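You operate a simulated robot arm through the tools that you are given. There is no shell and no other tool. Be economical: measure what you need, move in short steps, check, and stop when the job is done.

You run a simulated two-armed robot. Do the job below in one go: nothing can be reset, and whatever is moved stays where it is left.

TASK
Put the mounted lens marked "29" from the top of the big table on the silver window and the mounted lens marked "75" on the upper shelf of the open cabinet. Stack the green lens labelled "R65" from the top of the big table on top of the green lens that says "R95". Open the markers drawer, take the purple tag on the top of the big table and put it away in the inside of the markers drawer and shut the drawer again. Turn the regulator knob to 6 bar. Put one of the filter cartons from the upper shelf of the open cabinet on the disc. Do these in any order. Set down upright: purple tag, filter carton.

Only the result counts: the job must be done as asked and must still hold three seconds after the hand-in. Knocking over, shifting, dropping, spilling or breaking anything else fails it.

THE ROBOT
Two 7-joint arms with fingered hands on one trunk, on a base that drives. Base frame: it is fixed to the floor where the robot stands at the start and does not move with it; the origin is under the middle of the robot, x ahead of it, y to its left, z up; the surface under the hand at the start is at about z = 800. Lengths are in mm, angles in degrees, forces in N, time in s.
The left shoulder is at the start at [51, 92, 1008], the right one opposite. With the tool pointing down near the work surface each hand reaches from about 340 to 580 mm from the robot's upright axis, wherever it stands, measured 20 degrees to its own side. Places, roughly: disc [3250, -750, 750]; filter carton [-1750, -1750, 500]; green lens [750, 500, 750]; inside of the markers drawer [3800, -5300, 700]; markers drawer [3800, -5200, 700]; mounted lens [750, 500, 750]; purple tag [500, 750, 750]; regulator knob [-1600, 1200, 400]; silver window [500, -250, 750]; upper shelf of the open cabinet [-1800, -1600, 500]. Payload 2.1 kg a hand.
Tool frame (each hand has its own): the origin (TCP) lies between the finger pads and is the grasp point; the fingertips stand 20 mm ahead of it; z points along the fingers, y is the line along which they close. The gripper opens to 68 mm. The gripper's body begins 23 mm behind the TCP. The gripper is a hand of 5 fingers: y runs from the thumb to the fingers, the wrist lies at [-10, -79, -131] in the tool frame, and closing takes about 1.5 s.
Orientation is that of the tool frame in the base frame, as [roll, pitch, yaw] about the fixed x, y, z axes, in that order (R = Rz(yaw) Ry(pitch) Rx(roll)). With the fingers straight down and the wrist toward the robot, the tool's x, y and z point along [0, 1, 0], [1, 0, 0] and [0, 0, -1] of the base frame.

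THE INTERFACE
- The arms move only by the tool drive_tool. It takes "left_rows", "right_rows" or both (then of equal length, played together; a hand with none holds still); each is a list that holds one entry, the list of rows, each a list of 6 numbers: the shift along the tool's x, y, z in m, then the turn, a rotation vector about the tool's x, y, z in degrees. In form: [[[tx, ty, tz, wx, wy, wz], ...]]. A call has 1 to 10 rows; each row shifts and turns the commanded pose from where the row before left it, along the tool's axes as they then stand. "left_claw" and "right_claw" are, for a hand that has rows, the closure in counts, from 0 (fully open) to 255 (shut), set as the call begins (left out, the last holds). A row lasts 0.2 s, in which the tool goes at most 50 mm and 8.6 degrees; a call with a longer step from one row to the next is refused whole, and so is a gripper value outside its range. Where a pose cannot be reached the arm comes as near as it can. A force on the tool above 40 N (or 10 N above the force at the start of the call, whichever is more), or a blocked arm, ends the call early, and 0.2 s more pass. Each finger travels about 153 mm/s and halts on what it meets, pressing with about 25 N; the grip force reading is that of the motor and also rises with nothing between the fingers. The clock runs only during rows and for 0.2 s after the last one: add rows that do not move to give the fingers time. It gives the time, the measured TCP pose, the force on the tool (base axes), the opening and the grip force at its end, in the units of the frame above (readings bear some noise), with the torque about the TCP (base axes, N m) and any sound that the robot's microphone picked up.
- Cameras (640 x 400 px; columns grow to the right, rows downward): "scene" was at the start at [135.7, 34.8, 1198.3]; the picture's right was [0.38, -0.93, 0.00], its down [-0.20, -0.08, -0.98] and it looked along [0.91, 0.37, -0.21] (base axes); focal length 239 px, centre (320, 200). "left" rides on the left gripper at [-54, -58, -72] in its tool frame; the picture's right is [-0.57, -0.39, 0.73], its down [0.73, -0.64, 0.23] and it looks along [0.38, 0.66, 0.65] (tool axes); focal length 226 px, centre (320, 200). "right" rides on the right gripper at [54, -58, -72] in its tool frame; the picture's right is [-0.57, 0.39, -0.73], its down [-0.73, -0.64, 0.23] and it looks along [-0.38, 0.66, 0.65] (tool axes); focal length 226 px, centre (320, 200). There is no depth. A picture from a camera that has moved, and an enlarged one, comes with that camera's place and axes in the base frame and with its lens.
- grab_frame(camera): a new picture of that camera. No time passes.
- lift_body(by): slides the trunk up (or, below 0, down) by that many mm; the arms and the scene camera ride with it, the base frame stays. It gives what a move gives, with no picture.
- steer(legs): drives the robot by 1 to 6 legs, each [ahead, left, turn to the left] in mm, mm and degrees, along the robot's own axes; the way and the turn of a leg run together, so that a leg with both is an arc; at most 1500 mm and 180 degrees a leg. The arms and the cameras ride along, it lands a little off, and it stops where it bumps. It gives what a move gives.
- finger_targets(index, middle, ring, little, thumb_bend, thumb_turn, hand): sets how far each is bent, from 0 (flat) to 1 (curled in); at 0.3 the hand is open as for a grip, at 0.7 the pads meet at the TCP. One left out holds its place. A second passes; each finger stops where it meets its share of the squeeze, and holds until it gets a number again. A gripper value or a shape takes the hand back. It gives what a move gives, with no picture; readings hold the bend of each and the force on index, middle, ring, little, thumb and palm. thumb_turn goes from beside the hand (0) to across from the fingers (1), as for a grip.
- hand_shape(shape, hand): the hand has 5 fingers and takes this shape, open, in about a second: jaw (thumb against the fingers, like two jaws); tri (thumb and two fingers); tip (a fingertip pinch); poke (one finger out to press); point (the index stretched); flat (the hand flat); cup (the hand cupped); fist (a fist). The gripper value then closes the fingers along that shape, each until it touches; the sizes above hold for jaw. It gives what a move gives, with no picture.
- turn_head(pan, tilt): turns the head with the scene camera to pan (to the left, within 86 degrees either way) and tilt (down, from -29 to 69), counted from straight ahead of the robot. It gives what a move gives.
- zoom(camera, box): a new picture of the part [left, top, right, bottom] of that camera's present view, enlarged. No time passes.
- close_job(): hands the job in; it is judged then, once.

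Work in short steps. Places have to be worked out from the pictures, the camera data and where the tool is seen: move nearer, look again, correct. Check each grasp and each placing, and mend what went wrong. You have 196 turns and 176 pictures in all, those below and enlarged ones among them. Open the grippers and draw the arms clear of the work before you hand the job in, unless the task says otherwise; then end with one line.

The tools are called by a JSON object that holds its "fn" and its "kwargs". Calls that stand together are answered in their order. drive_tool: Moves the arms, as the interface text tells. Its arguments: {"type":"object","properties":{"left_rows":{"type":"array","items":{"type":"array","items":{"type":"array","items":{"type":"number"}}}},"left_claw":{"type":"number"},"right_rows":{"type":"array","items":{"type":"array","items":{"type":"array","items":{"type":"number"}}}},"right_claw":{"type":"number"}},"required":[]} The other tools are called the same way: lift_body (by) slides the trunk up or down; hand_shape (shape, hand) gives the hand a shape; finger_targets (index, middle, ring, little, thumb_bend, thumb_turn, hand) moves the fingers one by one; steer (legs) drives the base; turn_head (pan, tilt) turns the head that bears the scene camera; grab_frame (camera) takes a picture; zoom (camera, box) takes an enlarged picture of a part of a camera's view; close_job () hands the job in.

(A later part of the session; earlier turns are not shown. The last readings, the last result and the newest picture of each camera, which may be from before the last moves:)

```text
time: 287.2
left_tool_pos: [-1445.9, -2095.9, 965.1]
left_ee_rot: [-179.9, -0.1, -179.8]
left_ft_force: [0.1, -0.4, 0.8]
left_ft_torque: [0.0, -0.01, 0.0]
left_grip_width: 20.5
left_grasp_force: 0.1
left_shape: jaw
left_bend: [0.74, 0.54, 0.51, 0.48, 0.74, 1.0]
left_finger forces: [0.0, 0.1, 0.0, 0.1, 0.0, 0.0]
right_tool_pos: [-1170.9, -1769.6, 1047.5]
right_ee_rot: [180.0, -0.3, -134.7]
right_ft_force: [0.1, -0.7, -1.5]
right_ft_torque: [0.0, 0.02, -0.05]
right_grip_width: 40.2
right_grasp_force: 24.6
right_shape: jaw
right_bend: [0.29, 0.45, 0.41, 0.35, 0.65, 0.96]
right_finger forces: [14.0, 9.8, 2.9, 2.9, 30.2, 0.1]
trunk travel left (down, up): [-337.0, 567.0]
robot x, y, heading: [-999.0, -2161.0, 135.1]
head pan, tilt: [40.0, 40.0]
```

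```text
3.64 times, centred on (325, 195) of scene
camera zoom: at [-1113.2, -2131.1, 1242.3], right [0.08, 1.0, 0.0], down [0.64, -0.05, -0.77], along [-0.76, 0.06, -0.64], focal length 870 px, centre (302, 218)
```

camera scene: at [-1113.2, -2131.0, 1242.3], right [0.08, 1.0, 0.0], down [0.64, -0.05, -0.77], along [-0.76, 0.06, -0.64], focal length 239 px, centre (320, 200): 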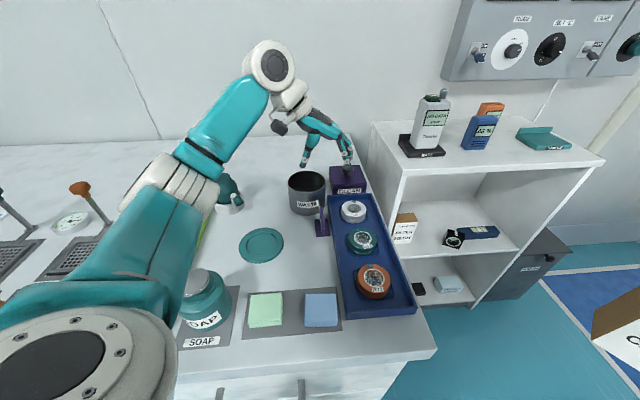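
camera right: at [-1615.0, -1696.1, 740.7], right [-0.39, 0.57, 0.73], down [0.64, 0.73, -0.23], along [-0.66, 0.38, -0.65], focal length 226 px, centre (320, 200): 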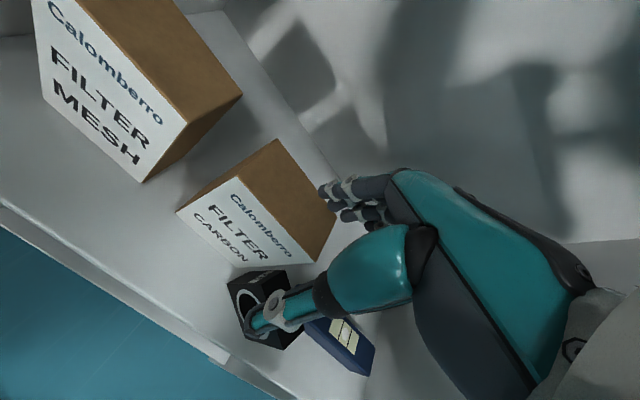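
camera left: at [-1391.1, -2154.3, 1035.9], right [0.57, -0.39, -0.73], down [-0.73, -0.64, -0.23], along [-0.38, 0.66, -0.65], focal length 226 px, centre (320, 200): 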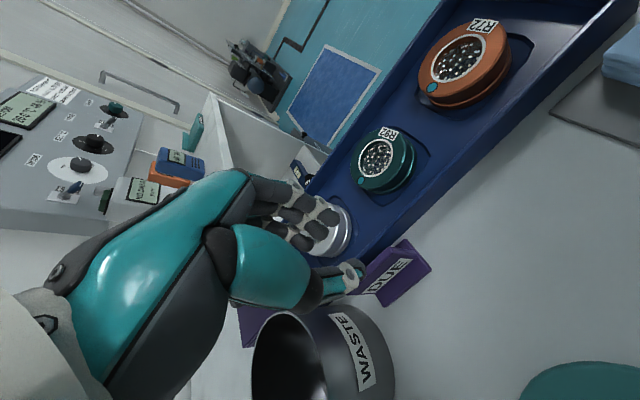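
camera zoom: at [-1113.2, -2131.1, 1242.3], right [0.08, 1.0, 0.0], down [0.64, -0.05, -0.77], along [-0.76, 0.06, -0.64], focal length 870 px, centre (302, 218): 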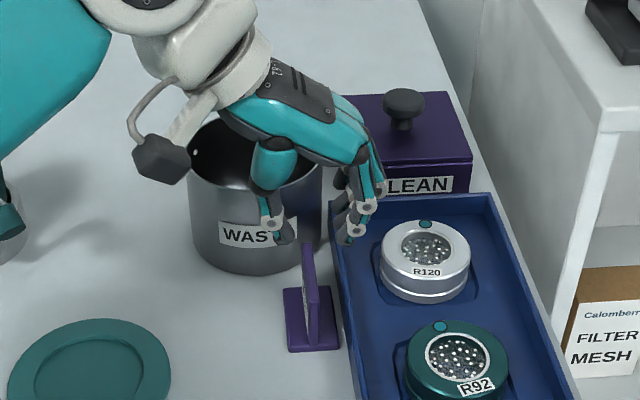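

Tag plate at y≈-2098. Narrow to ~14 mm, shift 2 mm, and descend to TCP z≈922 carefully.

{"fn": "drive_tool", "kwargs": {"left_rows": [[[0, -0.002, 0, 0, 0, 0], [0, 0, 0.012, 0, 0, 0], [0, 0, 0.012, 0, 0, 0], [0, 0, 0.01, 0, 0, 0], [0, 0, 0.008, 0, 0, 0], [0, 0, 0, 0, 0, 0]]], "left_claw": 200}}

{"fn": "zoom", "kwargs": {"camera": "scene", "box": [280, 160, 370, 240]}}

```text
time: 288.6
left_tool_pos: [-1445.3, -2097.1, 921.5]
left_ee_rot: [-179.9, -0.1, -179.8]
left_ft_force: [-0.9, 0.8, -0.4]
left_ft_torque: [0.01, -0.03, -0.01]
left_grip_width: 14.8
left_grasp_force: 0.1
left_shape: jaw
left_bend: [0.73, 0.58, 0.56, 0.52, 0.74, 1.0]
left_finger forces: [0.1, 0.0, 0.1, 0.0, 0.0, 0.0]
right_tool_pos: [-1171.6, -1769.7, 1048.1]
right_ee_rot: [-180.0, -0.3, -134.8]
right_ft_force: [0.9, 0.1, -1.2]
right_ft_torque: [0.01, 0.0, 0.02]
right_grip_width: 40.2
right_grasp_force: 25.1
right_shape: jaw
right_bend: [0.29, 0.45, 0.41, 0.35, 0.65, 0.96]
right_finger forces: [13.9, 9.8, 3.0, 2.9, 30.3, 0.0]
trunk travel left (down, up): [-337.0, 567.0]
robot x, y, heading: [-996.7, -2164.8, 135.3]
head pan, tilt: [40.0, 40.0]
```

```text
5.00 times, centred on (325, 200) of scene
camera zoom: at [-1113.2, -2131.1, 1242.3], right [0.08, 1.0, 0.0], down [0.64, -0.05, -0.77], along [-0.76, 0.06, -0.64], focal length 1196 px, centre (295, 200)
```

zoom: 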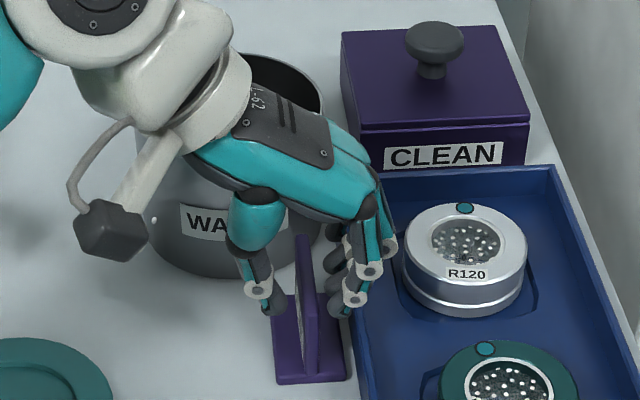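

The plate is between thumb and fingers. Close and lift.

{"fn": "drive_tool", "kwargs": {"left_rows": [[[0, 0, 0, 0, 0, 0], [0, 0, 0, 0, 0, 0], [0, 0, 0, 0, 0, 0], [0, 0, 0, 0, 0, 0], [0, 0, 0, 0, 0, 0]]], "left_claw": 255}}

{"fn": "drive_tool", "kwargs": {"left_rows": [[[0, 0, -0.01, 0, 0, 0], [0, 0, -0.03, 0, 0, 0], [0, 0, -0.04, 0, 0, 0], [0, 0, -0.04, 0, 0, 0], [0, 0, -0.04, 0, 0, 0], [0, 0, 0, 0, 0, 0]]]}}

{"fn": "zoom", "kwargs": {"camera": "scene", "box": [270, 120, 390, 240]}}

```text
time: 289.8
left_tool_pos: [-1445.9, -2098.1, 922.3]
left_ee_rot: [-179.9, -0.1, -179.7]
left_ft_force: [-0.6, -0.3, 0.6]
left_ft_torque: [-0.01, 0.01, 0.0]
left_grip_width: 0.1
left_grasp_force: 25.3
left_shape: jaw
left_bend: [0.7, 0.71, 0.7, 0.7, 0.77, 1.0]
left_finger forces: [0.0, 0.0, 0.1, 0.0, 0.1, 0.0]
right_tool_pos: [-1171.7, -1769.0, 1047.8]
right_ee_rot: [180.0, -0.3, -134.7]
right_ft_force: [-0.1, 0.2, -1.9]
right_ft_torque: [-0.01, -0.02, 0.02]
right_grip_width: 40.0
right_grasp_force: 24.5
right_shape: jaw
right_bend: [0.29, 0.45, 0.41, 0.35, 0.65, 0.96]
right_finger forces: [13.9, 9.8, 2.9, 2.8, 30.2, 0.0]
trunk travel left (down, up): [-337.0, 567.0]
robot x, y, heading: [-1001.2, -2160.7, 135.3]
head pan, tilt: [40.0, 40.0]
```

```text
time: 291.2
left_tool_pos: [-1446.6, -2097.6, 1081.6]
left_ee_rot: [-179.9, -0.2, -179.7]
left_ft_force: [0.5, 0.3, 0.0]
left_ft_torque: [-0.01, 0.0, 0.03]
left_grip_width: 0.0
left_grasp_force: 25.3
left_shape: jaw
left_bend: [0.7, 0.71, 0.7, 0.7, 0.77, 1.0]
left_finger forces: [0.0, 0.1, 0.0, 0.0, 0.0, 0.0]
right_tool_pos: [-1172.4, -1768.1, 1046.6]
right_ee_rot: [180.0, -0.2, -134.7]
right_ft_force: [0.9, 0.1, -1.6]
right_ft_torque: [-0.04, -0.01, 0.0]
right_grip_width: 40.3
right_grasp_force: 24.5
right_shape: jaw
right_bend: [0.29, 0.45, 0.41, 0.35, 0.65, 0.96]
right_finger forces: [13.9, 9.8, 2.9, 3.1, 30.3, 0.0]
trunk travel left (down, up): [-337.0, 567.0]
robot x, y, heading: [-998.5, -2164.0, 135.4]
head pan, tilt: [40.0, 40.0]
```

```text
3.33 times, centred on (330, 180) of scene
camera zoom: at [-1113.2, -2131.1, 1242.3], right [0.08, 1.0, 0.0], down [0.64, -0.05, -0.77], along [-0.76, 0.06, -0.64], focal length 797 px, centre (287, 267)
```

zoom: 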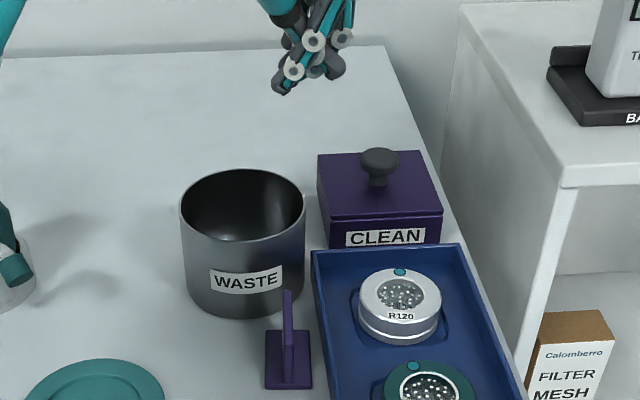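

It closed above the plate. Re-open to 14 mm and go 18 mm lower (TCP ≈904), biased 2 mm away from the tray.

{"fn": "drive_tool", "kwargs": {"left_rows": [[[0, -0.002, 0, 0, 0, 0], [0, 0, 0, 0, 0, 0], [0, 0, 0.04, 0, 0, 0], [0, 0, 0.04, 0, 0, 0], [0, 0, 0.04, 0, 0, 0], [0, 0, 0.025, 0, 0, 0], [0, 0, 0.012, 0, 0, 0], [0, 0, 0.012, 0, 0, 0], [0, 0, 0.008, 0, 0, 0], [0, 0, 0, 0, 0, 0]]], "left_claw": 200}}

{"fn": "zoom", "kwargs": {"camera": "scene", "box": [280, 160, 370, 240]}}

```text
time: 293.4
left_tool_pos: [-1445.4, -2099.2, 904.1]
left_ee_rot: [-179.9, 0.0, -179.9]
left_ft_force: [-0.5, 0.4, 0.3]
left_ft_torque: [0.01, -0.05, 0.0]
left_grip_width: 14.6
left_grasp_force: 0.0
left_shape: jaw
left_bend: [0.73, 0.58, 0.56, 0.53, 0.75, 1.0]
left_finger forces: [0.0, 0.0, 0.0, 0.1, 0.0, 0.1]
right_tool_pos: [-1172.0, -1769.4, 1048.5]
right_ee_rot: [179.9, -0.3, -134.7]
right_ft_force: [-0.5, 0.1, -1.4]
right_ft_torque: [0.01, 0.0, -0.01]
right_grip_width: 40.1
right_grasp_force: 24.6
right_shape: jaw
right_bend: [0.29, 0.45, 0.41, 0.35, 0.65, 0.96]
right_finger forces: [13.8, 9.8, 2.8, 2.9, 30.1, 0.1]
trunk travel left (down, up): [-337.0, 567.0]
robot x, y, heading: [-998.1, -2163.7, 135.3]
head pan, tilt: [40.0, 40.0]
```

```text
5.00 times, centred on (325, 200) of scene
camera zoom: at [-1113.2, -2131.1, 1242.3], right [0.08, 1.0, 0.0], down [0.64, -0.05, -0.77], along [-0.76, 0.06, -0.64], focal length 1196 px, centre (295, 200)
```

zoom: 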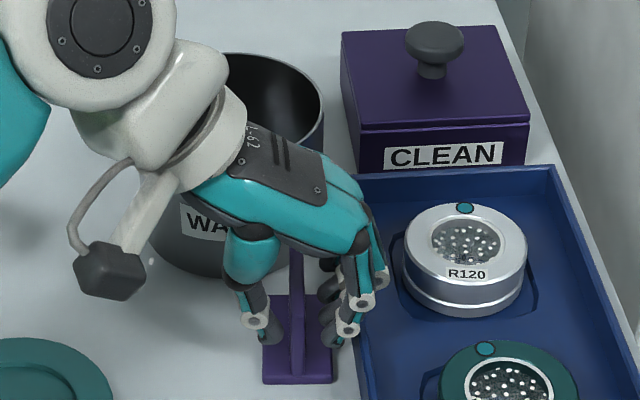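

{"fn": "drive_tool", "kwargs": {"left_rows": [[[0, 0, 0, 0, 0, 0], [0, 0, 0, 0, 0, 0], [0, 0, 0, 0, 0, 0], [0, 0, 0, 0, 0, 0], [0, 0, 0, 0, 0, 0]]], "left_claw": 255}}

```text
time: 294.6
left_tool_pos: [-1446.0, -2098.8, 904.3]
left_ee_rot: [-179.9, 0.0, -179.8]
left_ft_force: [0.9, 0.1, -0.1]
left_ft_torque: [0.01, -0.01, -0.01]
left_grip_width: 0.1
left_grasp_force: 24.7
left_shape: jaw
left_bend: [0.7, 0.7, 0.7, 0.7, 0.75, 1.0]
left_finger forces: [0.0, 9.4, 0.0, 0.1, 2.1, 0.0]
right_tool_pos: [-1170.8, -1768.8, 1048.2]
right_ee_rot: [-179.9, -0.3, -134.7]
right_ft_force: [-0.6, 0.5, -0.5]
right_ft_torque: [0.04, 0.01, 0.01]
right_grip_width: 40.1
right_grasp_force: 25.1
right_shape: jaw
right_bend: [0.29, 0.45, 0.41, 0.35, 0.65, 0.96]
right_finger forces: [14.0, 9.8, 2.9, 3.0, 30.1, 0.0]
trunk travel left (down, up): [-337.0, 567.0]
robot x, y, heading: [-998.5, -2166.4, 135.2]
head pan, tilt: [40.0, 40.0]
```

Only the middle finger holds; the index is past the plate's end. Re-open, shift 12 mm along the plate and regrip.

{"fn": "drive_tool", "kwargs": {"left_rows": [[[0, 0, 0, 0, 0, 0], [0, 0, 0, 0, 0, 0], [0.006, 0, 0, 0, 0, 0], [0.006, 0, -0.001, 0, 0, 0], [0, 0, 0, 0, 0, 0]]], "left_claw": 200}}

{"fn": "drive_tool", "kwargs": {"left_rows": [[[0, 0, 0, 0, 0, 0], [0, 0, 0, 0, 0, 0], [0, 0, 0, 0, 0, 0], [0, 0, 0, 0, 0, 0], [0, 0, 0, 0, 0, 0]]], "left_claw": 255}}

```text
time: 295.8
left_tool_pos: [-1459.0, -2099.6, 905.9]
left_ee_rot: [180.0, -0.1, -179.7]
left_ft_force: [0.8, 0.3, -0.8]
left_ft_torque: [-0.03, -0.02, 0.0]
left_grip_width: 14.6
left_grasp_force: 0.1
left_shape: jaw
left_bend: [0.73, 0.58, 0.56, 0.53, 0.75, 1.0]
left_finger forces: [2.8, 3.1, 0.0, 0.1, 0.3, 0.1]
right_tool_pos: [-1170.3, -1768.2, 1047.2]
right_ee_rot: [180.0, -0.3, -134.8]
right_ft_force: [-0.3, -0.8, -0.8]
right_ft_torque: [0.05, 0.03, 0.01]
right_grip_width: 40.1
right_grasp_force: 25.2
right_shape: jaw
right_bend: [0.29, 0.45, 0.41, 0.35, 0.65, 0.96]
right_finger forces: [13.9, 9.8, 2.9, 2.9, 30.2, 0.0]
trunk travel left (down, up): [-337.0, 567.0]
robot x, y, heading: [-998.6, -2164.3, 135.3]
head pan, tilt: [40.0, 40.0]
```

```text
time: 297.0
left_tool_pos: [-1458.4, -2099.9, 906.2]
left_ee_rot: [-179.8, -0.2, -179.7]
left_ft_force: [0.0, 0.4, -0.5]
left_ft_torque: [0.0, -0.02, 0.02]
left_grip_width: 1.5
left_grasp_force: 24.4
left_shape: jaw
left_bend: [0.73, 0.73, 0.7, 0.7, 0.69, 1.0]
left_finger forces: [0.0, 8.3, 0.0, 0.0, 1.4, 0.1]
right_tool_pos: [-1171.5, -1769.0, 1047.1]
right_ee_rot: [180.0, -0.2, -134.7]
right_ft_force: [0.2, 0.2, -1.3]
right_ft_torque: [-0.04, 0.01, -0.01]
right_grip_width: 40.1
right_grasp_force: 24.7
right_shape: jaw
right_bend: [0.29, 0.45, 0.41, 0.35, 0.65, 0.96]
right_finger forces: [13.8, 9.8, 2.9, 3.0, 30.1, 0.1]
trunk travel left (down, up): [-337.0, 567.0]
robot x, y, heading: [-997.2, -2166.3, 135.2]
head pan, tilt: [40.0, 40.0]
```

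The index finger closes past the plate. Use individual finger control: open index/middle/thumb a bit, then squeeze.

{"fn": "finger_targets", "kwargs": {"hand": "left", "index": 0.56, "middle": 0.56, "thumb_bend": 0.6}}

{"fn": "finger_targets", "kwargs": {"hand": "left", "index": 0.85, "middle": 0.85, "thumb_bend": 0.85}}

{"fn": "zoom", "kwargs": {"camera": "scene", "box": [280, 160, 370, 240]}}

```text
time: 298.0
left_tool_pos: [-1458.7, -2100.6, 907.1]
left_ee_rot: [-179.9, -0.1, -179.7]
left_ft_force: [0.1, -0.6, -0.2]
left_ft_torque: [0.01, 0.01, 0.0]
left_grip_width: 15.3
left_grasp_force: 0.0
left_shape: fingers
left_bend: [0.56, 0.56, 0.7, 0.7, 0.6, 1.0]
left_finger forces: [0.0, 0.0, 0.0, 0.1, 0.0, 0.0]
right_tool_pos: [-1171.0, -1768.4, 1046.6]
right_ee_rot: [179.9, -0.2, -134.7]
right_ft_force: [0.8, -0.6, -1.8]
right_ft_torque: [-0.04, -0.02, 0.0]
right_grip_width: 40.2
right_grasp_force: 25.1
right_shape: jaw
right_bend: [0.29, 0.45, 0.41, 0.35, 0.65, 0.96]
right_finger forces: [13.9, 9.9, 2.9, 3.0, 30.1, 0.0]
trunk travel left (down, up): [-337.0, 567.0]
robot x, y, heading: [-1000.0, -2167.0, 135.0]
head pan, tilt: [40.0, 40.0]
```

```text
time: 299.0
left_tool_pos: [-1458.6, -2100.3, 905.9]
left_ee_rot: [-180.0, -0.1, -179.9]
left_ft_force: [-0.5, 0.2, 0.5]
left_ft_torque: [0.0, -0.03, -0.03]
left_grip_width: 0.0
left_grasp_force: 12.5
left_shape: fingers
left_bend: [0.84, 0.74, 0.7, 0.7, 0.73, 1.0]
left_finger forces: [0.0, 8.3, 0.1, 0.0, 15.5, 0.0]
right_tool_pos: [-1171.0, -1768.5, 1048.0]
right_ee_rot: [-179.9, -0.3, -134.6]
right_ft_force: [1.0, 0.4, -0.8]
right_ft_torque: [-0.02, 0.03, 0.01]
right_grip_width: 40.1
right_grasp_force: 25.0
right_shape: jaw
right_bend: [0.29, 0.45, 0.41, 0.35, 0.65, 0.96]
right_finger forces: [13.9, 9.8, 2.9, 3.0, 30.1, 0.0]
trunk travel left (down, up): [-337.0, 567.0]
robot x, y, heading: [-996.4, -2163.4, 135.3]
head pan, tilt: [40.0, 40.0]
```

```text
5.00 times, centred on (325, 200) of scene
camera zoom: at [-1113.2, -2131.1, 1242.3], right [0.08, 1.0, 0.0], down [0.64, -0.05, -0.77], along [-0.76, 0.06, -0.64], focal length 1196 px, centre (295, 200)
```

zoom: 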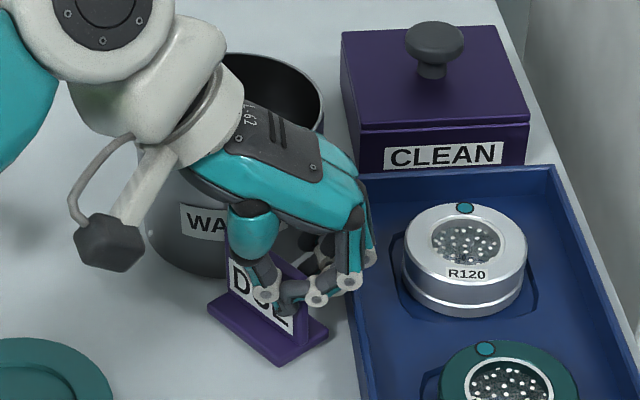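

The tag swung but is now clamped between thumb and middle (15 N/8 N). Lift gently and check.

{"fn": "drive_tool", "kwargs": {"left_rows": [[[0, 0, -0.005, 0, 0, 0], [0, 0, -0.01, 0, 0, 0], [0, 0, -0.02, 0, 0, 0], [0, 0, 0, 0, 0, 0]]]}}

{"fn": "zoom", "kwargs": {"camera": "scene", "box": [280, 160, 370, 240]}}

```text
time: 300.0
left_tool_pos: [-1457.3, -2100.0, 942.6]
left_ee_rot: [-180.0, -0.1, -179.8]
left_ft_force: [0.7, -0.1, -0.3]
left_ft_torque: [-0.02, 0.05, -0.02]
left_grip_width: 0.3
left_grasp_force: 12.8
left_shape: fingers
left_bend: [0.84, 0.74, 0.7, 0.7, 0.73, 1.0]
left_finger forces: [0.0, 8.7, 0.1, 0.0, 16.2, 0.1]
right_tool_pos: [-1171.7, -1768.2, 1046.9]
right_ee_rot: [-180.0, -0.3, -134.6]
right_ft_force: [0.1, -0.4, -0.9]
right_ft_torque: [0.0, -0.01, 0.0]
right_grip_width: 40.4
right_grasp_force: 25.6
right_shape: jaw
right_bend: [0.29, 0.45, 0.41, 0.35, 0.65, 0.96]
right_finger forces: [13.8, 9.8, 2.9, 3.0, 30.1, 0.0]
trunk travel left (down, up): [-337.0, 567.0]
robot x, y, heading: [-997.3, -2163.1, 135.1]
head pan, tilt: [40.0, 40.0]
```

```text
5.00 times, centred on (325, 200) of scene
camera zoom: at [-1113.2, -2131.1, 1242.3], right [0.08, 1.0, 0.0], down [0.64, -0.05, -0.77], along [-0.76, 0.06, -0.64], focal length 1196 px, centre (295, 200)
```

zoom: 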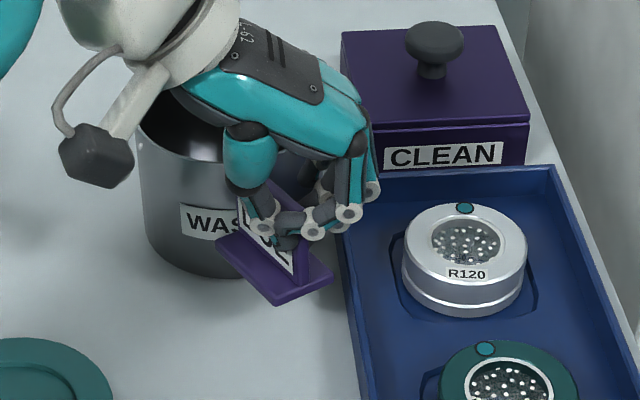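

Tag lifted. Raise it further and bring the hand back in.

{"fn": "drive_tool", "kwargs": {"left_rows": [[[0, 0, -0.03, 0, 0, 0], [0, 0, -0.035, 0, 0, 0], [0, 0, -0.035, 0, 0, 0], [0, 0, -0.035, 0, 0, 0], [-0.034, 0.013, 0, 0, 0, 0], [-0.034, 0.013, 0, 0, 0, 0], [-0.034, 0.013, 0, 0, 0, 0], [-0.034, 0.013, 0, 0, 0, 0], [0, 0, 0, 0, 0, 0]]]}}

{"fn": "steer", "kwargs": {"legs": [[0, 0, 10], [-300, 0, 0]]}}

{"fn": "turn_head", "kwargs": {"pan": 0, "tilt": 20}}

{"fn": "grab_frame", "kwargs": {"camera": "scene"}}

```text
time: 302.0
left_tool_pos: [-1322.1, -2046.4, 1074.9]
left_ee_rot: [-179.9, -0.1, -179.9]
left_ft_force: [0.4, -0.4, 0.1]
left_ft_torque: [0.01, -0.01, 0.0]
left_grip_width: 0.1
left_grasp_force: 12.2
left_shape: fingers
left_bend: [0.84, 0.74, 0.7, 0.7, 0.73, 1.0]
left_finger forces: [0.0, 8.7, 0.0, 0.0, 16.0, 0.0]
right_tool_pos: [-1170.6, -1769.7, 1047.5]
right_ee_rot: [180.0, -0.3, -134.7]
right_ft_force: [0.5, 0.0, -0.9]
right_ft_torque: [0.01, 0.0, -0.01]
right_grip_width: 40.3
right_grasp_force: 24.3
right_shape: jaw
right_bend: [0.29, 0.45, 0.41, 0.35, 0.65, 0.96]
right_finger forces: [13.9, 9.8, 2.8, 3.0, 30.1, 0.0]
trunk travel left (down, up): [-337.0, 567.0]
robot x, y, heading: [-997.8, -2164.5, 135.2]
head pan, tilt: [40.0, 40.0]
```

```text
time: 304.7
left_tool_pos: [-1092.0, -2276.5, 1074.7]
left_ee_rot: [-180.0, -0.1, -169.8]
left_ft_force: [-0.3, 1.1, -0.3]
left_ft_torque: [0.01, -0.01, 0.02]
left_grip_width: 0.2
left_grasp_force: 12.1
left_shape: fingers
left_bend: [0.84, 0.74, 0.7, 0.7, 0.73, 1.0]
left_finger forces: [0.0, 8.7, 0.1, 0.1, 15.9, 0.0]
right_tool_pos: [-990.8, -1974.2, 1046.8]
right_ee_rot: [179.9, -0.3, -124.7]
right_ft_force: [-0.7, 0.0, -1.8]
right_ft_torque: [0.0, 0.01, 0.02]
right_grip_width: 40.4
right_grasp_force: 25.2
right_shape: jaw
right_bend: [0.29, 0.45, 0.41, 0.35, 0.65, 0.96]
right_finger forces: [13.9, 9.8, 2.9, 3.0, 30.2, 0.1]
trunk travel left (down, up): [-337.0, 567.0]
robot x, y, heading: [-752.2, -2337.7, 145.2]
head pan, tilt: [40.0, 40.0]
```

```text
time: 305.8
left_tool_pos: [-1092.1, -2275.3, 1074.2]
left_ee_rot: [-179.9, -0.1, -169.8]
left_ft_force: [1.2, -0.4, 0.1]
left_ft_torque: [0.0, -0.02, -0.02]
left_grip_width: 0.0
left_grasp_force: 12.1
left_shape: fingers
left_bend: [0.84, 0.74, 0.7, 0.7, 0.73, 1.0]
left_finger forces: [0.1, 8.6, 0.0, 0.1, 15.9, 0.1]
right_tool_pos: [-990.7, -1976.5, 1047.8]
right_ee_rot: [180.0, -0.3, -124.8]
right_ft_force: [0.0, 0.4, -2.1]
right_ft_torque: [0.02, 0.02, 0.01]
right_grip_width: 40.1
right_grasp_force: 25.1
right_shape: jaw
right_bend: [0.29, 0.45, 0.41, 0.35, 0.65, 0.96]
right_finger forces: [13.9, 9.9, 2.9, 3.0, 30.1, 0.1]
trunk travel left (down, up): [-337.0, 567.0]
robot x, y, heading: [-752.5, -2336.6, 145.0]
head pan, tilt: [0.0, 20.0]
```

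```text
25 pictures are left
camera scene: at [-863.5, -2261.0, 1273.7], right [0.57, 0.82, 0.0], down [0.28, -0.2, -0.94], along [-0.77, 0.54, -0.34], focal length 239 px, centre (320, 200)
```

scene: 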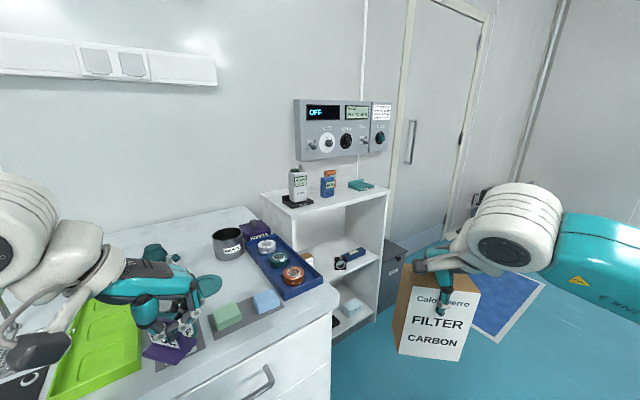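

Both items held. Back away more and turn to face +x to see the way to the disc.

{"fn": "steer", "kwargs": {"legs": [[-150, 0, 0], [0, 0, -145]]}}

{"fn": "turn_head", "kwargs": {"pan": 0, "tilt": 12}}

{"fn": "grab_frame", "kwargs": {"camera": "scene"}}

```text
time: 313.2
left_tool_pos: [-314.0, -2282.6, 1074.9]
left_ee_rot: [-179.9, -0.1, 43.8]
left_ft_force: [0.9, 0.5, -1.0]
left_ft_torque: [0.01, 0.02, 0.01]
left_grip_width: 0.0
left_grasp_force: 11.5
left_shape: fingers
left_bend: [0.84, 0.74, 0.7, 0.7, 0.73, 1.0]
left_finger forces: [0.0, 8.2, 0.0, 0.1, 15.4, 0.0]
right_tool_pos: [-231.5, -2587.9, 1048.0]
right_ee_rot: [-180.0, -0.3, 88.9]
right_ft_force: [0.6, -0.2, -0.9]
right_ft_torque: [-0.02, -0.02, 0.01]
right_grip_width: 39.8
right_grasp_force: 24.6
right_shape: jaw
right_bend: [0.29, 0.46, 0.42, 0.42, 0.65, 0.95]
right_finger forces: [13.7, 9.8, 3.0, 2.0, 29.0, 0.0]
trunk travel left (down, up): [-337.0, 567.0]
robot x, y, heading: [-627.2, -2419.9, -1.3]
head pan, tilt: [0.0, 20.0]
```

```text
time: 313.9
left_tool_pos: [-314.5, -2282.0, 1076.1]
left_ee_rot: [-179.9, -0.1, 43.9]
left_ft_force: [-0.1, -0.2, -0.6]
left_ft_torque: [0.02, 0.01, 0.02]
left_grip_width: 0.0
left_grasp_force: 11.6
left_shape: fingers
left_bend: [0.84, 0.74, 0.7, 0.7, 0.73, 1.0]
left_finger forces: [0.0, 8.2, 0.0, 0.0, 15.4, 0.1]
right_tool_pos: [-231.4, -2588.3, 1047.2]
right_ee_rot: [179.9, -0.3, 89.1]
right_ft_force: [-0.3, 0.0, -0.8]
right_ft_torque: [0.01, 0.0, 0.01]
right_grip_width: 39.9
right_grasp_force: 25.0
right_shape: jaw
right_bend: [0.29, 0.46, 0.42, 0.42, 0.65, 0.95]
right_finger forces: [13.7, 9.7, 3.0, 2.0, 29.0, 0.1]
trunk travel left (down, up): [-337.0, 567.0]
robot x, y, heading: [-630.7, -2421.0, -1.2]
head pan, tilt: [0.0, 12.0]
```

```text
24 pictures are left
camera scene: at [-501.1, -2424.0, 1286.7], right [-0.02, -1.0, 0.0], down [-0.21, 0.0, -0.98], along [0.98, -0.02, -0.21], focal length 239 px, centre (320, 200)
```

scene: 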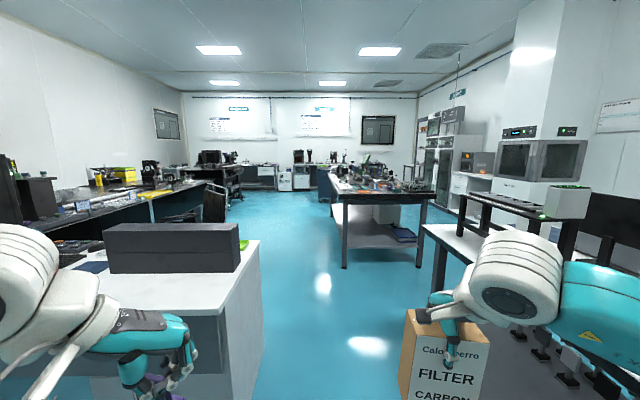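

Aisle is clear: go past the desk along y≈-2420, then diagonally between island and bench toward the disc's place.

{"fn": "steer", "kwargs": {"legs": [[0, 0, 1.2], [890, 0, 0], [890, 0, 0], [975, 420, 0]]}}

{"fn": "turn_head", "kwargs": {"pan": 25, "tilt": 15}}

{"fn": "grab_frame", "kwargs": {"camera": "scene"}}

```text
time: 328.2
left_tool_pos: [2431.9, -1868.3, 1075.1]
left_ee_rot: [-179.9, -0.2, 44.5]
left_ft_force: [-0.2, 0.2, -0.1]
left_ft_torque: [0.03, -0.04, -0.03]
left_grip_width: 0.2
left_grasp_force: 12.3
left_shape: fingers
left_bend: [0.84, 0.74, 0.7, 0.7, 0.73, 1.0]
left_finger forces: [0.1, 8.3, 0.0, 0.1, 15.5, 0.1]
right_tool_pos: [2517.1, -2172.9, 1047.3]
right_ee_rot: [179.9, -0.3, 89.4]
right_ft_force: [-0.5, -0.3, -2.0]
right_ft_torque: [0.02, 0.0, 0.03]
right_grip_width: 39.6
right_grasp_force: 24.7
right_shape: jaw
right_bend: [0.29, 0.46, 0.42, 0.41, 0.65, 0.95]
right_finger forces: [13.7, 9.7, 3.0, 2.0, 29.0, 0.0]
trunk travel left (down, up): [-337.0, 567.0]
robot x, y, heading: [2117.8, -2010.7, -0.5]
head pan, tilt: [0.0, 12.0]
```

```text
time: 329.1
left_tool_pos: [2431.2, -1869.6, 1075.3]
left_ee_rot: [-179.9, -0.1, 44.4]
left_ft_force: [-0.5, -0.5, -0.5]
left_ft_torque: [0.01, 0.0, -0.03]
left_grip_width: 0.0
left_grasp_force: 12.0
left_shape: fingers
left_bend: [0.84, 0.74, 0.7, 0.7, 0.73, 1.0]
left_finger forces: [0.0, 8.2, 0.0, 0.0, 15.4, 0.0]
right_tool_pos: [2517.0, -2173.7, 1047.8]
right_ee_rot: [-179.9, -0.2, 89.5]
right_ft_force: [0.6, 0.4, -1.8]
right_ft_torque: [-0.03, 0.01, 0.02]
right_grip_width: 39.8
right_grasp_force: 25.0
right_shape: jaw
right_bend: [0.29, 0.46, 0.42, 0.41, 0.65, 0.95]
right_finger forces: [13.6, 9.7, 3.0, 2.0, 29.0, 0.1]
trunk travel left (down, up): [-337.0, 567.0]
robot x, y, heading: [2117.9, -2012.2, -0.2]
head pan, tilt: [25.0, 15.0]
```

```text
23 pictures are left
camera scene: at [2238.0, -1972.2, 1281.9], right [0.41, -0.91, 0.0], down [-0.24, -0.11, -0.97], along [0.88, 0.4, -0.26], focal length 239 px, centre (320, 200)
```

scene: 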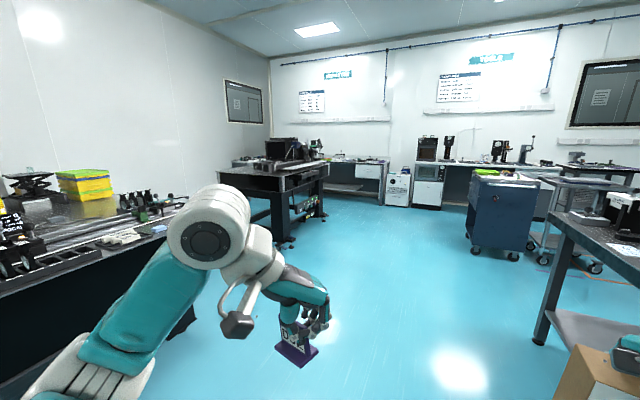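

{"fn": "steer", "kwargs": {"legs": [[1030, 450, 0], [0, 0, 90]]}}

{"fn": "turn_head", "kwargs": {"pan": 0, "tilt": 30}}

{"fn": "grab_frame", "kwargs": {"camera": "scene"}}

```text
time: 338.7
left_tool_pos: [3020.4, -1257.0, 1076.9]
left_ee_rot: [-179.9, -0.1, 134.5]
left_ft_force: [0.1, -0.2, 0.5]
left_ft_torque: [-0.03, -0.01, 0.01]
left_grip_width: 0.0
left_grasp_force: 11.7
left_shape: fingers
left_bend: [0.84, 0.74, 0.7, 0.7, 0.73, 1.0]
left_finger forces: [0.0, 8.1, 0.0, 0.0, 15.1, 0.1]
right_tool_pos: [3326.4, -1170.9, 1047.6]
right_ee_rot: [-180.0, -0.2, 179.6]
right_ft_force: [-0.3, 0.7, -0.8]
right_ft_torque: [-0.01, 0.01, 0.0]
right_grip_width: 39.5
right_grasp_force: 25.2
right_shape: jaw
right_bend: [0.29, 0.46, 0.42, 0.41, 0.65, 0.95]
right_finger forces: [13.7, 9.7, 3.0, 2.0, 28.4, 0.1]
trunk travel left (down, up): [-337.0, 567.0]
robot x, y, heading: [3163.7, -1571.7, 89.8]
head pan, tilt: [25.0, 15.0]
```

```text
time: 339.6
left_tool_pos: [3022.0, -1257.1, 1075.3]
left_ee_rot: [179.9, -0.1, 134.5]
left_ft_force: [0.9, -0.5, 0.5]
left_ft_torque: [0.0, 0.0, 0.01]
left_grip_width: 0.0
left_grasp_force: 11.7
left_shape: fingers
left_bend: [0.84, 0.74, 0.7, 0.7, 0.73, 1.0]
left_finger forces: [0.1, 8.1, 0.1, 0.0, 15.0, 0.1]
right_tool_pos: [3326.6, -1170.9, 1047.4]
right_ee_rot: [179.9, -0.3, 179.7]
right_ft_force: [-0.2, -0.3, -1.6]
right_ft_torque: [-0.01, -0.03, 0.0]
right_grip_width: 39.9
right_grasp_force: 25.1
right_shape: jaw
right_bend: [0.29, 0.46, 0.42, 0.41, 0.65, 0.95]
right_finger forces: [13.6, 9.6, 3.0, 1.9, 28.4, 0.1]
trunk travel left (down, up): [-337.0, 567.0]
robot x, y, heading: [3162.4, -1569.8, 89.7]
head pan, tilt: [0.0, 30.0]
```

```text
22 pictures are left
camera scene: at [3161.5, -1443.1, 1257.7], right [1.0, -0.01, 0.0], down [0.0, -0.5, -0.87], along [0.01, 0.87, -0.5], focal length 239 px, centre (320, 200)
```

scene: 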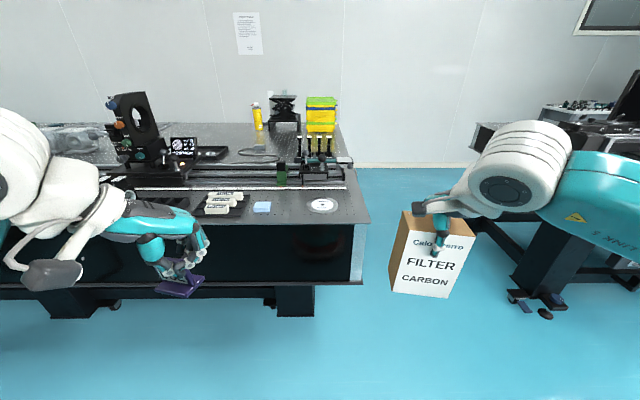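

The white disc is at ≈(3182,-676,800), Ø≈130. Drive so the right hand hovers above it.

{"fn": "steer", "kwargs": {"legs": [[440, 140, 0]]}}

{"fn": "turn_head", "kwargs": {"pan": -15, "tilt": 50}}

{"fn": "grab_frame", "kwargs": {"camera": "scene"}}

```text
time: 342.4
left_tool_pos: [2885.7, -814.9, 1075.1]
left_ee_rot: [-179.9, -0.1, 134.4]
left_ft_force: [-0.8, 0.4, -0.3]
left_ft_torque: [0.01, 0.04, 0.0]
left_grip_width: 0.1
left_grasp_force: 11.2
left_shape: fingers
left_bend: [0.84, 0.74, 0.7, 0.7, 0.73, 1.0]
left_finger forces: [0.0, 8.0, 0.0, 0.0, 15.2, 0.0]
right_tool_pos: [3191.9, -730.8, 1046.5]
right_ee_rot: [180.0, -0.3, 179.5]
right_ft_force: [-0.7, -0.1, -2.1]
right_ft_torque: [-0.01, -0.01, 0.01]
right_grip_width: 39.5
right_grasp_force: 25.2
right_shape: jaw
right_bend: [0.29, 0.46, 0.42, 0.41, 0.65, 0.95]
right_finger forces: [13.6, 9.6, 3.1, 1.9, 28.4, 0.0]
trunk travel left (down, up): [-337.0, 567.0]
robot x, y, heading: [3025.6, -1131.0, 89.3]
head pan, tilt: [0.0, 30.0]
```

```text
time: 343.2
left_tool_pos: [2885.7, -815.8, 1075.4]
left_ee_rot: [-179.8, -0.1, 134.4]
left_ft_force: [-0.6, -0.4, -0.2]
left_ft_torque: [0.0, -0.02, 0.0]
left_grip_width: 0.0
left_grasp_force: 11.6
left_shape: fingers
left_bend: [0.84, 0.74, 0.7, 0.7, 0.73, 1.0]
left_finger forces: [0.1, 8.1, 0.0, 0.0, 15.0, 0.1]
right_tool_pos: [3191.3, -729.9, 1047.9]
right_ee_rot: [-179.9, -0.3, 179.4]
right_ft_force: [0.3, 0.2, -2.0]
right_ft_torque: [0.0, -0.03, 0.02]
right_grip_width: 39.6
right_grasp_force: 24.6
right_shape: jaw
right_bend: [0.29, 0.46, 0.42, 0.41, 0.65, 0.95]
right_finger forces: [13.5, 9.6, 3.1, 1.9, 28.4, 0.1]
trunk travel left (down, up): [-337.0, 567.0]
robot x, y, heading: [3028.7, -1128.4, 89.2]
head pan, tilt: [-15.0, 50.0]
```

```text
21 pictures are left
camera scene: at [3045.5, -1018.5, 1228.2], right [0.96, -0.27, 0.0], down [-0.21, -0.74, -0.64], along [0.17, 0.62, -0.77], focal length 239 px, centre (320, 200)
```

scene: 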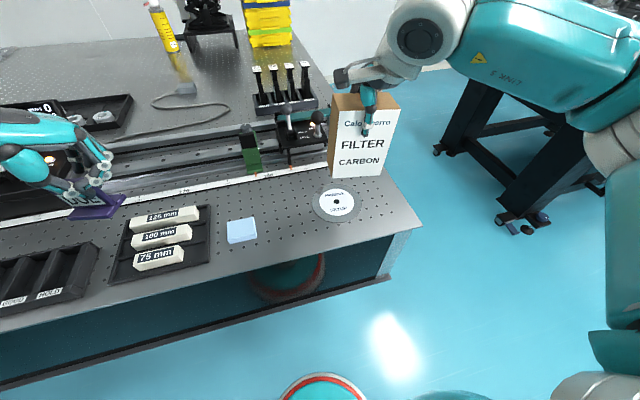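

Disc centre ≈(3173,-693). Align, descend to z≈925.

{"fn": "drive_tool", "kwargs": {"right_rows": [[[0.0185, 0.037, 0, 0, 0, 0], [0, 0, 0.03, 0, 0, 0], [0, 0, 0.03, 0, 0, 0], [0, 0, 0.03, 0, 0, 0], [0, 0, 0.03, 0, 0, 0], [0, 0, 0, 0, 0, 0]]]}}

{"fn": "zoom", "kwargs": {"camera": "scene", "box": [250, 90, 430, 240]}}

```text
time: 344.6
left_tool_pos: [2885.9, -815.5, 1074.9]
left_ee_rot: [-180.0, -0.1, 134.5]
left_ft_force: [0.2, 0.7, -0.7]
left_ft_torque: [-0.01, 0.0, -0.02]
left_grip_width: 0.1
left_grasp_force: 11.6
left_shape: fingers
left_bend: [0.84, 0.74, 0.7, 0.7, 0.73, 1.0]
left_finger forces: [0.1, 8.1, 0.0, 0.0, 15.2, 0.0]
right_tool_pos: [3173.2, -693.1, 925.6]
right_ee_rot: [179.9, -0.3, 179.5]
right_ft_force: [0.5, 0.1, -1.1]
right_ft_torque: [0.01, 0.0, -0.03]
right_grip_width: 39.5
right_grasp_force: 25.2
right_shape: jaw
right_bend: [0.29, 0.46, 0.42, 0.42, 0.65, 0.95]
right_finger forces: [13.4, 9.6, 2.9, 1.7, 28.1, 0.1]
trunk travel left (down, up): [-337.0, 567.0]
robot x, y, heading: [3024.7, -1130.4, 89.2]
head pan, tilt: [-15.0, 50.0]
```

```text
2.67 times, centred on (340, 165) of scene
camera zoom: at [3045.6, -1018.5, 1228.1], right [0.96, -0.27, 0.0], down [-0.21, -0.74, -0.64], along [0.17, 0.62, -0.77], focal length 638 px, centre (267, 293)
```

zoom: 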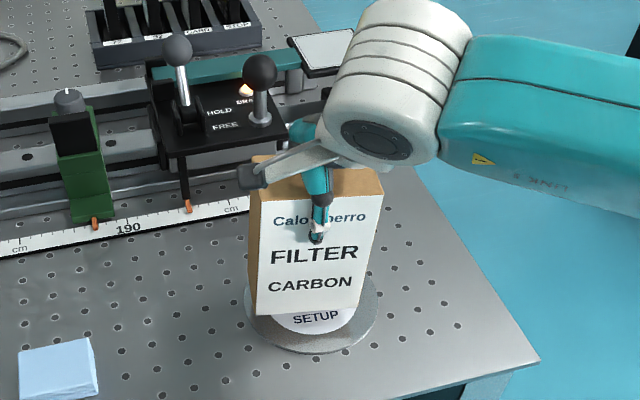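

Disc is ~11 mm nearer to the robot. Correct and creep down to contact.

{"fn": "drive_tool", "kwargs": {"right_rows": [[[-0.003, -0.011, 0, 0, 0, 0], [0, 0, 0.008, 0, 0, 0], [0, 0, 0.004, 0, 0, 0], [0, 0, 0.003, 0, 0, 0], [0, 0, 0, 0, 0, 0]]]}}

{"fn": "drive_tool", "kwargs": {"right_rows": [[[0, 0, 0.003, 0, 0, 0], [0, 0, 0.002, 0, 0, 0], [0, 0, 0, 0, 0, 0]]]}}

```text
time: 345.8
left_tool_pos: [2885.5, -816.0, 1075.3]
left_ee_rot: [-179.8, 0.0, 134.4]
left_ft_force: [0.5, 0.1, 0.3]
left_ft_torque: [0.01, -0.01, -0.03]
left_grip_width: 0.1
left_grasp_force: 11.7
left_shape: fingers
left_bend: [0.84, 0.74, 0.7, 0.7, 0.73, 1.0]
left_finger forces: [0.0, 8.1, 0.0, 0.1, 15.1, 0.0]
right_tool_pos: [3174.0, -704.3, 911.6]
right_ee_rot: [-180.0, -0.3, 179.6]
right_ft_force: [-0.5, -0.4, -2.6]
right_ft_torque: [0.01, -0.02, 0.01]
right_grip_width: 39.8
right_grasp_force: 24.9
right_shape: jaw
right_bend: [0.29, 0.46, 0.42, 0.42, 0.65, 0.95]
right_finger forces: [13.4, 9.7, 3.0, 1.7, 28.0, 0.0]
trunk travel left (down, up): [-337.0, 567.0]
robot x, y, heading: [3026.7, -1129.5, 89.6]
head pan, tilt: [-15.0, 50.0]
```

```text
time: 346.6
left_tool_pos: [2885.9, -816.4, 1075.4]
left_ee_rot: [-179.9, -0.1, 134.4]
left_ft_force: [-1.0, -0.2, -0.3]
left_ft_torque: [0.02, 0.0, -0.01]
left_grip_width: 0.1
left_grasp_force: 11.5
left_shape: fingers
left_bend: [0.84, 0.74, 0.7, 0.7, 0.73, 1.0]
left_finger forces: [0.0, 8.1, 0.0, 0.0, 15.2, 0.0]
right_tool_pos: [3175.2, -704.4, 907.8]
right_ee_rot: [180.0, -0.2, 179.5]
right_ft_force: [-0.2, -0.5, 0.2]
right_ft_torque: [-0.01, -0.02, -0.01]
right_grip_width: 39.6
right_grasp_force: 24.9
right_shape: jaw
right_bend: [0.74, 0.46, 0.42, 0.42, 0.65, 0.95]
right_finger forces: [13.4, 9.6, 3.0, 1.8, 28.4, 0.1]
trunk travel left (down, up): [-337.0, 567.0]
robot x, y, heading: [3028.9, -1125.9, 89.4]
head pan, tilt: [-15.0, 50.0]
```

{"fn": "drive_tool", "kwargs": {"right_rows": [[[0, 0, 0.002, 0, 0, 0], [0, 0, 0, 0, 0, 0]]]}}

{"fn": "drive_tool", "kwargs": {"right_rows": [[[0, 0, 0, 0, 0, 0], [0, 0, 0, 0, 0, 0], [0, 0, 0, 0, 0, 0], [0, 0, 0, 0, 0, 0], [0, 0, 0, 0, 0, 0], [0, 0, -0.02, 0, 0, 0], [0, 0, -0.04, 0, 0, 0], [0, 0, -0.04, 0, 0, 0], [0, 0, -0.03, 0, 0, 0], [0, 0, 0, 0, 0, 0]]], "right_claw": 0}}

{"fn": "zoom", "kwargs": {"camera": "scene", "box": [250, 90, 430, 240]}}

```text
time: 347.2
left_tool_pos: [2886.1, -816.4, 1075.8]
left_ee_rot: [-179.9, -0.1, 134.4]
left_ft_force: [0.3, -0.9, 0.0]
left_ft_torque: [0.02, -0.01, -0.04]
left_grip_width: 0.2
left_grasp_force: 11.4
left_shape: fingers
left_bend: [0.84, 0.74, 0.7, 0.7, 0.73, 1.0]
left_finger forces: [0.0, 8.1, 0.0, 0.0, 15.3, 0.0]
right_tool_pos: [3174.9, -705.0, 906.8]
right_ee_rot: [180.0, -0.3, 179.6]
right_ft_force: [-3.8, -1.3, 9.2]
right_ft_torque: [0.08, -0.14, -0.01]
right_grip_width: 39.7
right_grasp_force: 24.7
right_shape: jaw
right_bend: [0.74, 0.46, 0.42, 0.41, 0.65, 0.95]
right_finger forces: [13.2, 9.6, 3.1, 2.0, 30.6, 0.0]
trunk travel left (down, up): [-337.0, 567.0]
robot x, y, heading: [3028.8, -1130.5, 89.5]
head pan, tilt: [-15.0, 50.0]
```

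```text
time: 349.4
left_tool_pos: [2886.1, -816.4, 1075.3]
left_ee_rot: [-179.9, -0.2, 134.4]
left_ft_force: [-0.5, 0.7, 0.1]
left_ft_torque: [0.0, 0.0, 0.01]
left_grip_width: 0.0
left_grasp_force: 11.9
left_shape: fingers
left_bend: [0.84, 0.74, 0.7, 0.7, 0.73, 1.0]
left_finger forces: [0.0, 8.1, 0.1, 0.0, 15.2, 0.1]
right_tool_pos: [3175.6, -705.1, 1036.3]
right_ee_rot: [-180.0, -0.3, 179.4]
right_ft_force: [0.2, -0.3, -0.4]
right_ft_torque: [0.02, 0.03, 0.02]
right_grip_width: 68.1
right_grasp_force: 0.1
right_shape: jaw
right_bend: [0.3, 0.3, 0.3, 0.3, 0.3, 0.98]
right_finger forces: [0.0, 0.1, 0.0, 0.0, 0.0, 0.0]
trunk travel left (down, up): [-337.0, 567.0]
robot x, y, heading: [3027.9, -1130.4, 89.4]
head pan, tilt: [-15.0, 50.0]
```

```text
2.67 times, centred on (340, 165) of scene
camera zoom: at [3045.5, -1018.6, 1228.1], right [0.96, -0.27, 0.0], down [-0.21, -0.74, -0.64], along [0.17, 0.62, -0.77], focal length 638 px, centre (267, 293)
```

zoom: 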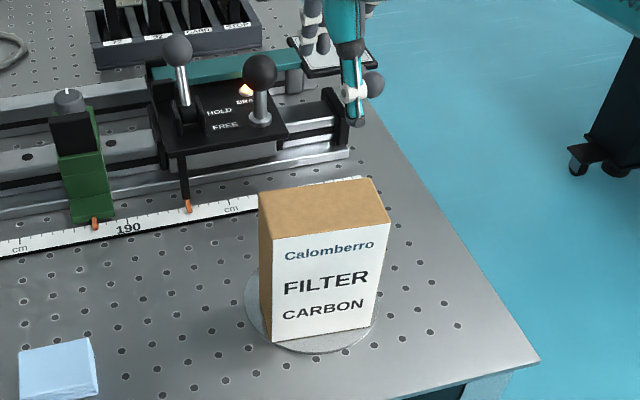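

Carton stands on the disc. Now go around the island toward the markers drawer: back off, drive to ≈(4550,-1950) and look toward -y.

{"fn": "steer", "kwargs": {"legs": [[-600, 0, 0], [0, 0, -89.4], [1480, -180, 0], [0, 0, -90]]}}

{"fn": "turn_head", "kwargs": {"pan": -10, "tilt": 12}}

{"fn": "grab_frame", "kwargs": {"camera": "scene"}}

```text
time: 367.4
left_tool_pos: [4645.3, -2220.9, 1076.0]
left_ee_rot: [-179.8, -0.1, -45.3]
left_ft_force: [-0.4, -0.5, 0.1]
left_ft_torque: [-0.02, 0.02, 0.01]
left_grip_width: 0.1
left_grasp_force: 11.6
left_shape: fingers
left_bend: [0.84, 0.75, 0.7, 0.7, 0.73, 1.0]
left_finger forces: [0.0, 7.7, 0.1, 0.0, 14.6, 0.0]
right_tool_pos: [4355.2, -2333.9, 1035.3]
right_ee_rot: [179.9, -0.4, -0.1]
right_ft_force: [0.0, -0.3, -0.2]
right_ft_torque: [-0.01, 0.06, -0.01]
right_grip_width: 67.6
right_grasp_force: 0.0
right_shape: jaw
right_bend: [0.3, 0.3, 0.3, 0.3, 0.3, 0.98]
right_finger forces: [0.0, 0.0, 0.0, 0.0, 0.0, 0.1]
trunk travel left (down, up): [-337.0, 567.0]
robot x, y, heading: [4500.0, -1907.2, -90.4]
head pan, tilt: [-15.0, 50.0]
```

```text
time: 368.5
left_tool_pos: [4644.7, -2220.9, 1075.4]
left_ee_rot: [-179.8, -0.1, -45.2]
left_ft_force: [0.5, -0.6, 0.5]
left_ft_torque: [-0.01, 0.01, -0.01]
left_grip_width: 0.2
left_grasp_force: 10.9
left_shape: fingers
left_bend: [0.84, 0.75, 0.7, 0.7, 0.73, 1.0]
left_finger forces: [0.1, 7.6, 0.0, 0.0, 14.6, 0.0]
right_tool_pos: [4354.7, -2334.2, 1035.9]
right_ee_rot: [179.9, -0.3, -0.2]
right_ft_force: [-0.6, 0.2, -0.1]
right_ft_torque: [-0.02, -0.03, -0.02]
right_grip_width: 67.7
right_grasp_force: 0.1
right_shape: jaw
right_bend: [0.3, 0.3, 0.3, 0.3, 0.3, 0.98]
right_finger forces: [0.1, 0.1, 0.1, 0.0, 0.0, 0.0]
trunk travel left (down, up): [-337.0, 567.0]
robot x, y, heading: [4501.6, -1910.1, -90.2]
head pan, tilt: [-10.0, 12.0]
```

```text
18 pictures are left
camera scene: at [4481.7, -2037.6, 1286.7], right [-0.98, 0.18, 0.0], down [0.04, 0.21, -0.98], along [-0.17, -0.96, -0.21], focal length 239 px, centre (320, 200)
```

scene: 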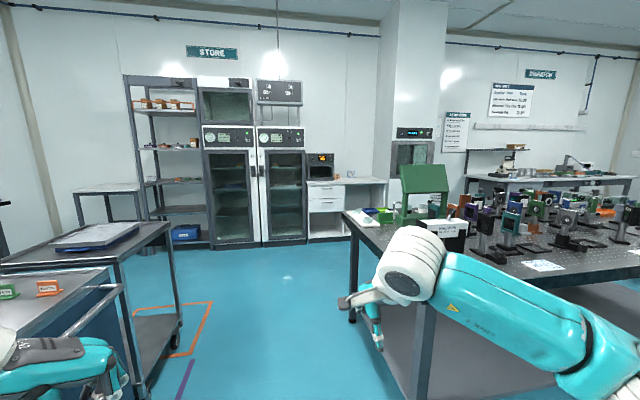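

The white drawer cabinet is at the far wall. Drive down the aisle and in front of it.

{"fn": "steer", "kwargs": {"legs": [[1200, 0, 0], [1150, 0, 0], [100, -650, 0]]}}

{"fn": "turn_head", "kwargs": {"pan": 0, "tilt": 30}}

{"fn": "grab_frame", "kwargs": {"camera": "scene"}}

```text
time: 383.3
left_tool_pos: [4002.6, -4672.1, 1074.5]
left_ee_rot: [-179.9, -0.1, -44.9]
left_ft_force: [0.3, 0.4, 0.2]
left_ft_torque: [-0.01, 0.01, -0.02]
left_grip_width: 0.0
left_grasp_force: 11.1
left_shape: fingers
left_bend: [0.84, 0.75, 0.7, 0.7, 0.73, 1.0]
left_finger forces: [0.0, 7.7, 0.0, 0.0, 14.6, 0.0]
right_tool_pos: [3714.6, -4788.3, 1036.6]
right_ee_rot: [180.0, -0.3, 0.3]
right_ft_force: [0.8, -0.9, 0.0]
right_ft_torque: [0.05, -0.01, -0.02]
right_grip_width: 68.1
right_grasp_force: 0.1
right_shape: jaw
right_bend: [0.3, 0.3, 0.3, 0.3, 0.3, 0.98]
right_finger forces: [0.0, 0.0, 0.0, 0.0, 0.1, 0.1]
trunk travel left (down, up): [-337.0, 567.0]
robot x, y, heading: [3855.7, -4355.4, -90.1]
head pan, tilt: [-10.0, 12.0]
```

```text
time: 384.1
left_tool_pos: [4003.5, -4672.8, 1074.7]
left_ee_rot: [-180.0, -0.1, -44.8]
left_ft_force: [0.1, -0.5, -0.7]
left_ft_torque: [0.03, -0.02, -0.03]
left_grip_width: 0.1
left_grasp_force: 11.3
left_shape: fingers
left_bend: [0.84, 0.75, 0.7, 0.7, 0.73, 1.0]
left_finger forces: [0.1, 7.7, 0.1, 0.0, 14.6, 0.0]
right_tool_pos: [3714.9, -4787.4, 1035.1]
right_ee_rot: [-179.9, -0.3, 0.2]
right_ft_force: [0.1, 0.2, -0.2]
right_ft_torque: [-0.02, -0.03, 0.0]
right_grip_width: 68.1
right_grasp_force: 0.0
right_shape: jaw
right_bend: [0.3, 0.3, 0.3, 0.3, 0.3, 0.98]
right_finger forces: [0.1, 0.0, 0.1, 0.0, 0.1, 0.0]
trunk travel left (down, up): [-337.0, 567.0]
robot x, y, heading: [3856.8, -4364.6, -90.0]
head pan, tilt: [0.0, 30.0]
```

```text
17 pictures are left
camera scene: at [3855.3, -4488.9, 1257.7], right [-1.0, 0.0, 0.0], down [0.0, 0.5, -0.87], along [0.0, -0.87, -0.5], focal length 239 px, centre (320, 200)
```

scene: 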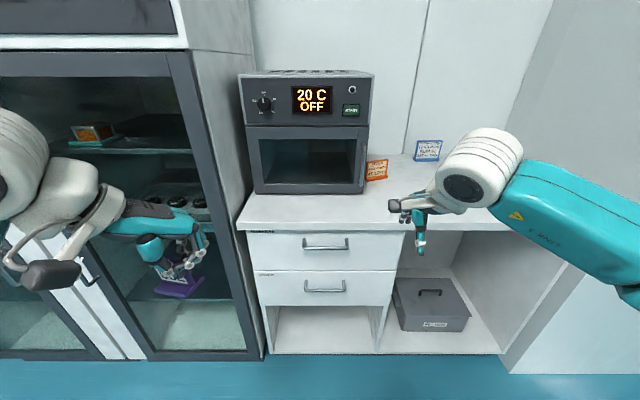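

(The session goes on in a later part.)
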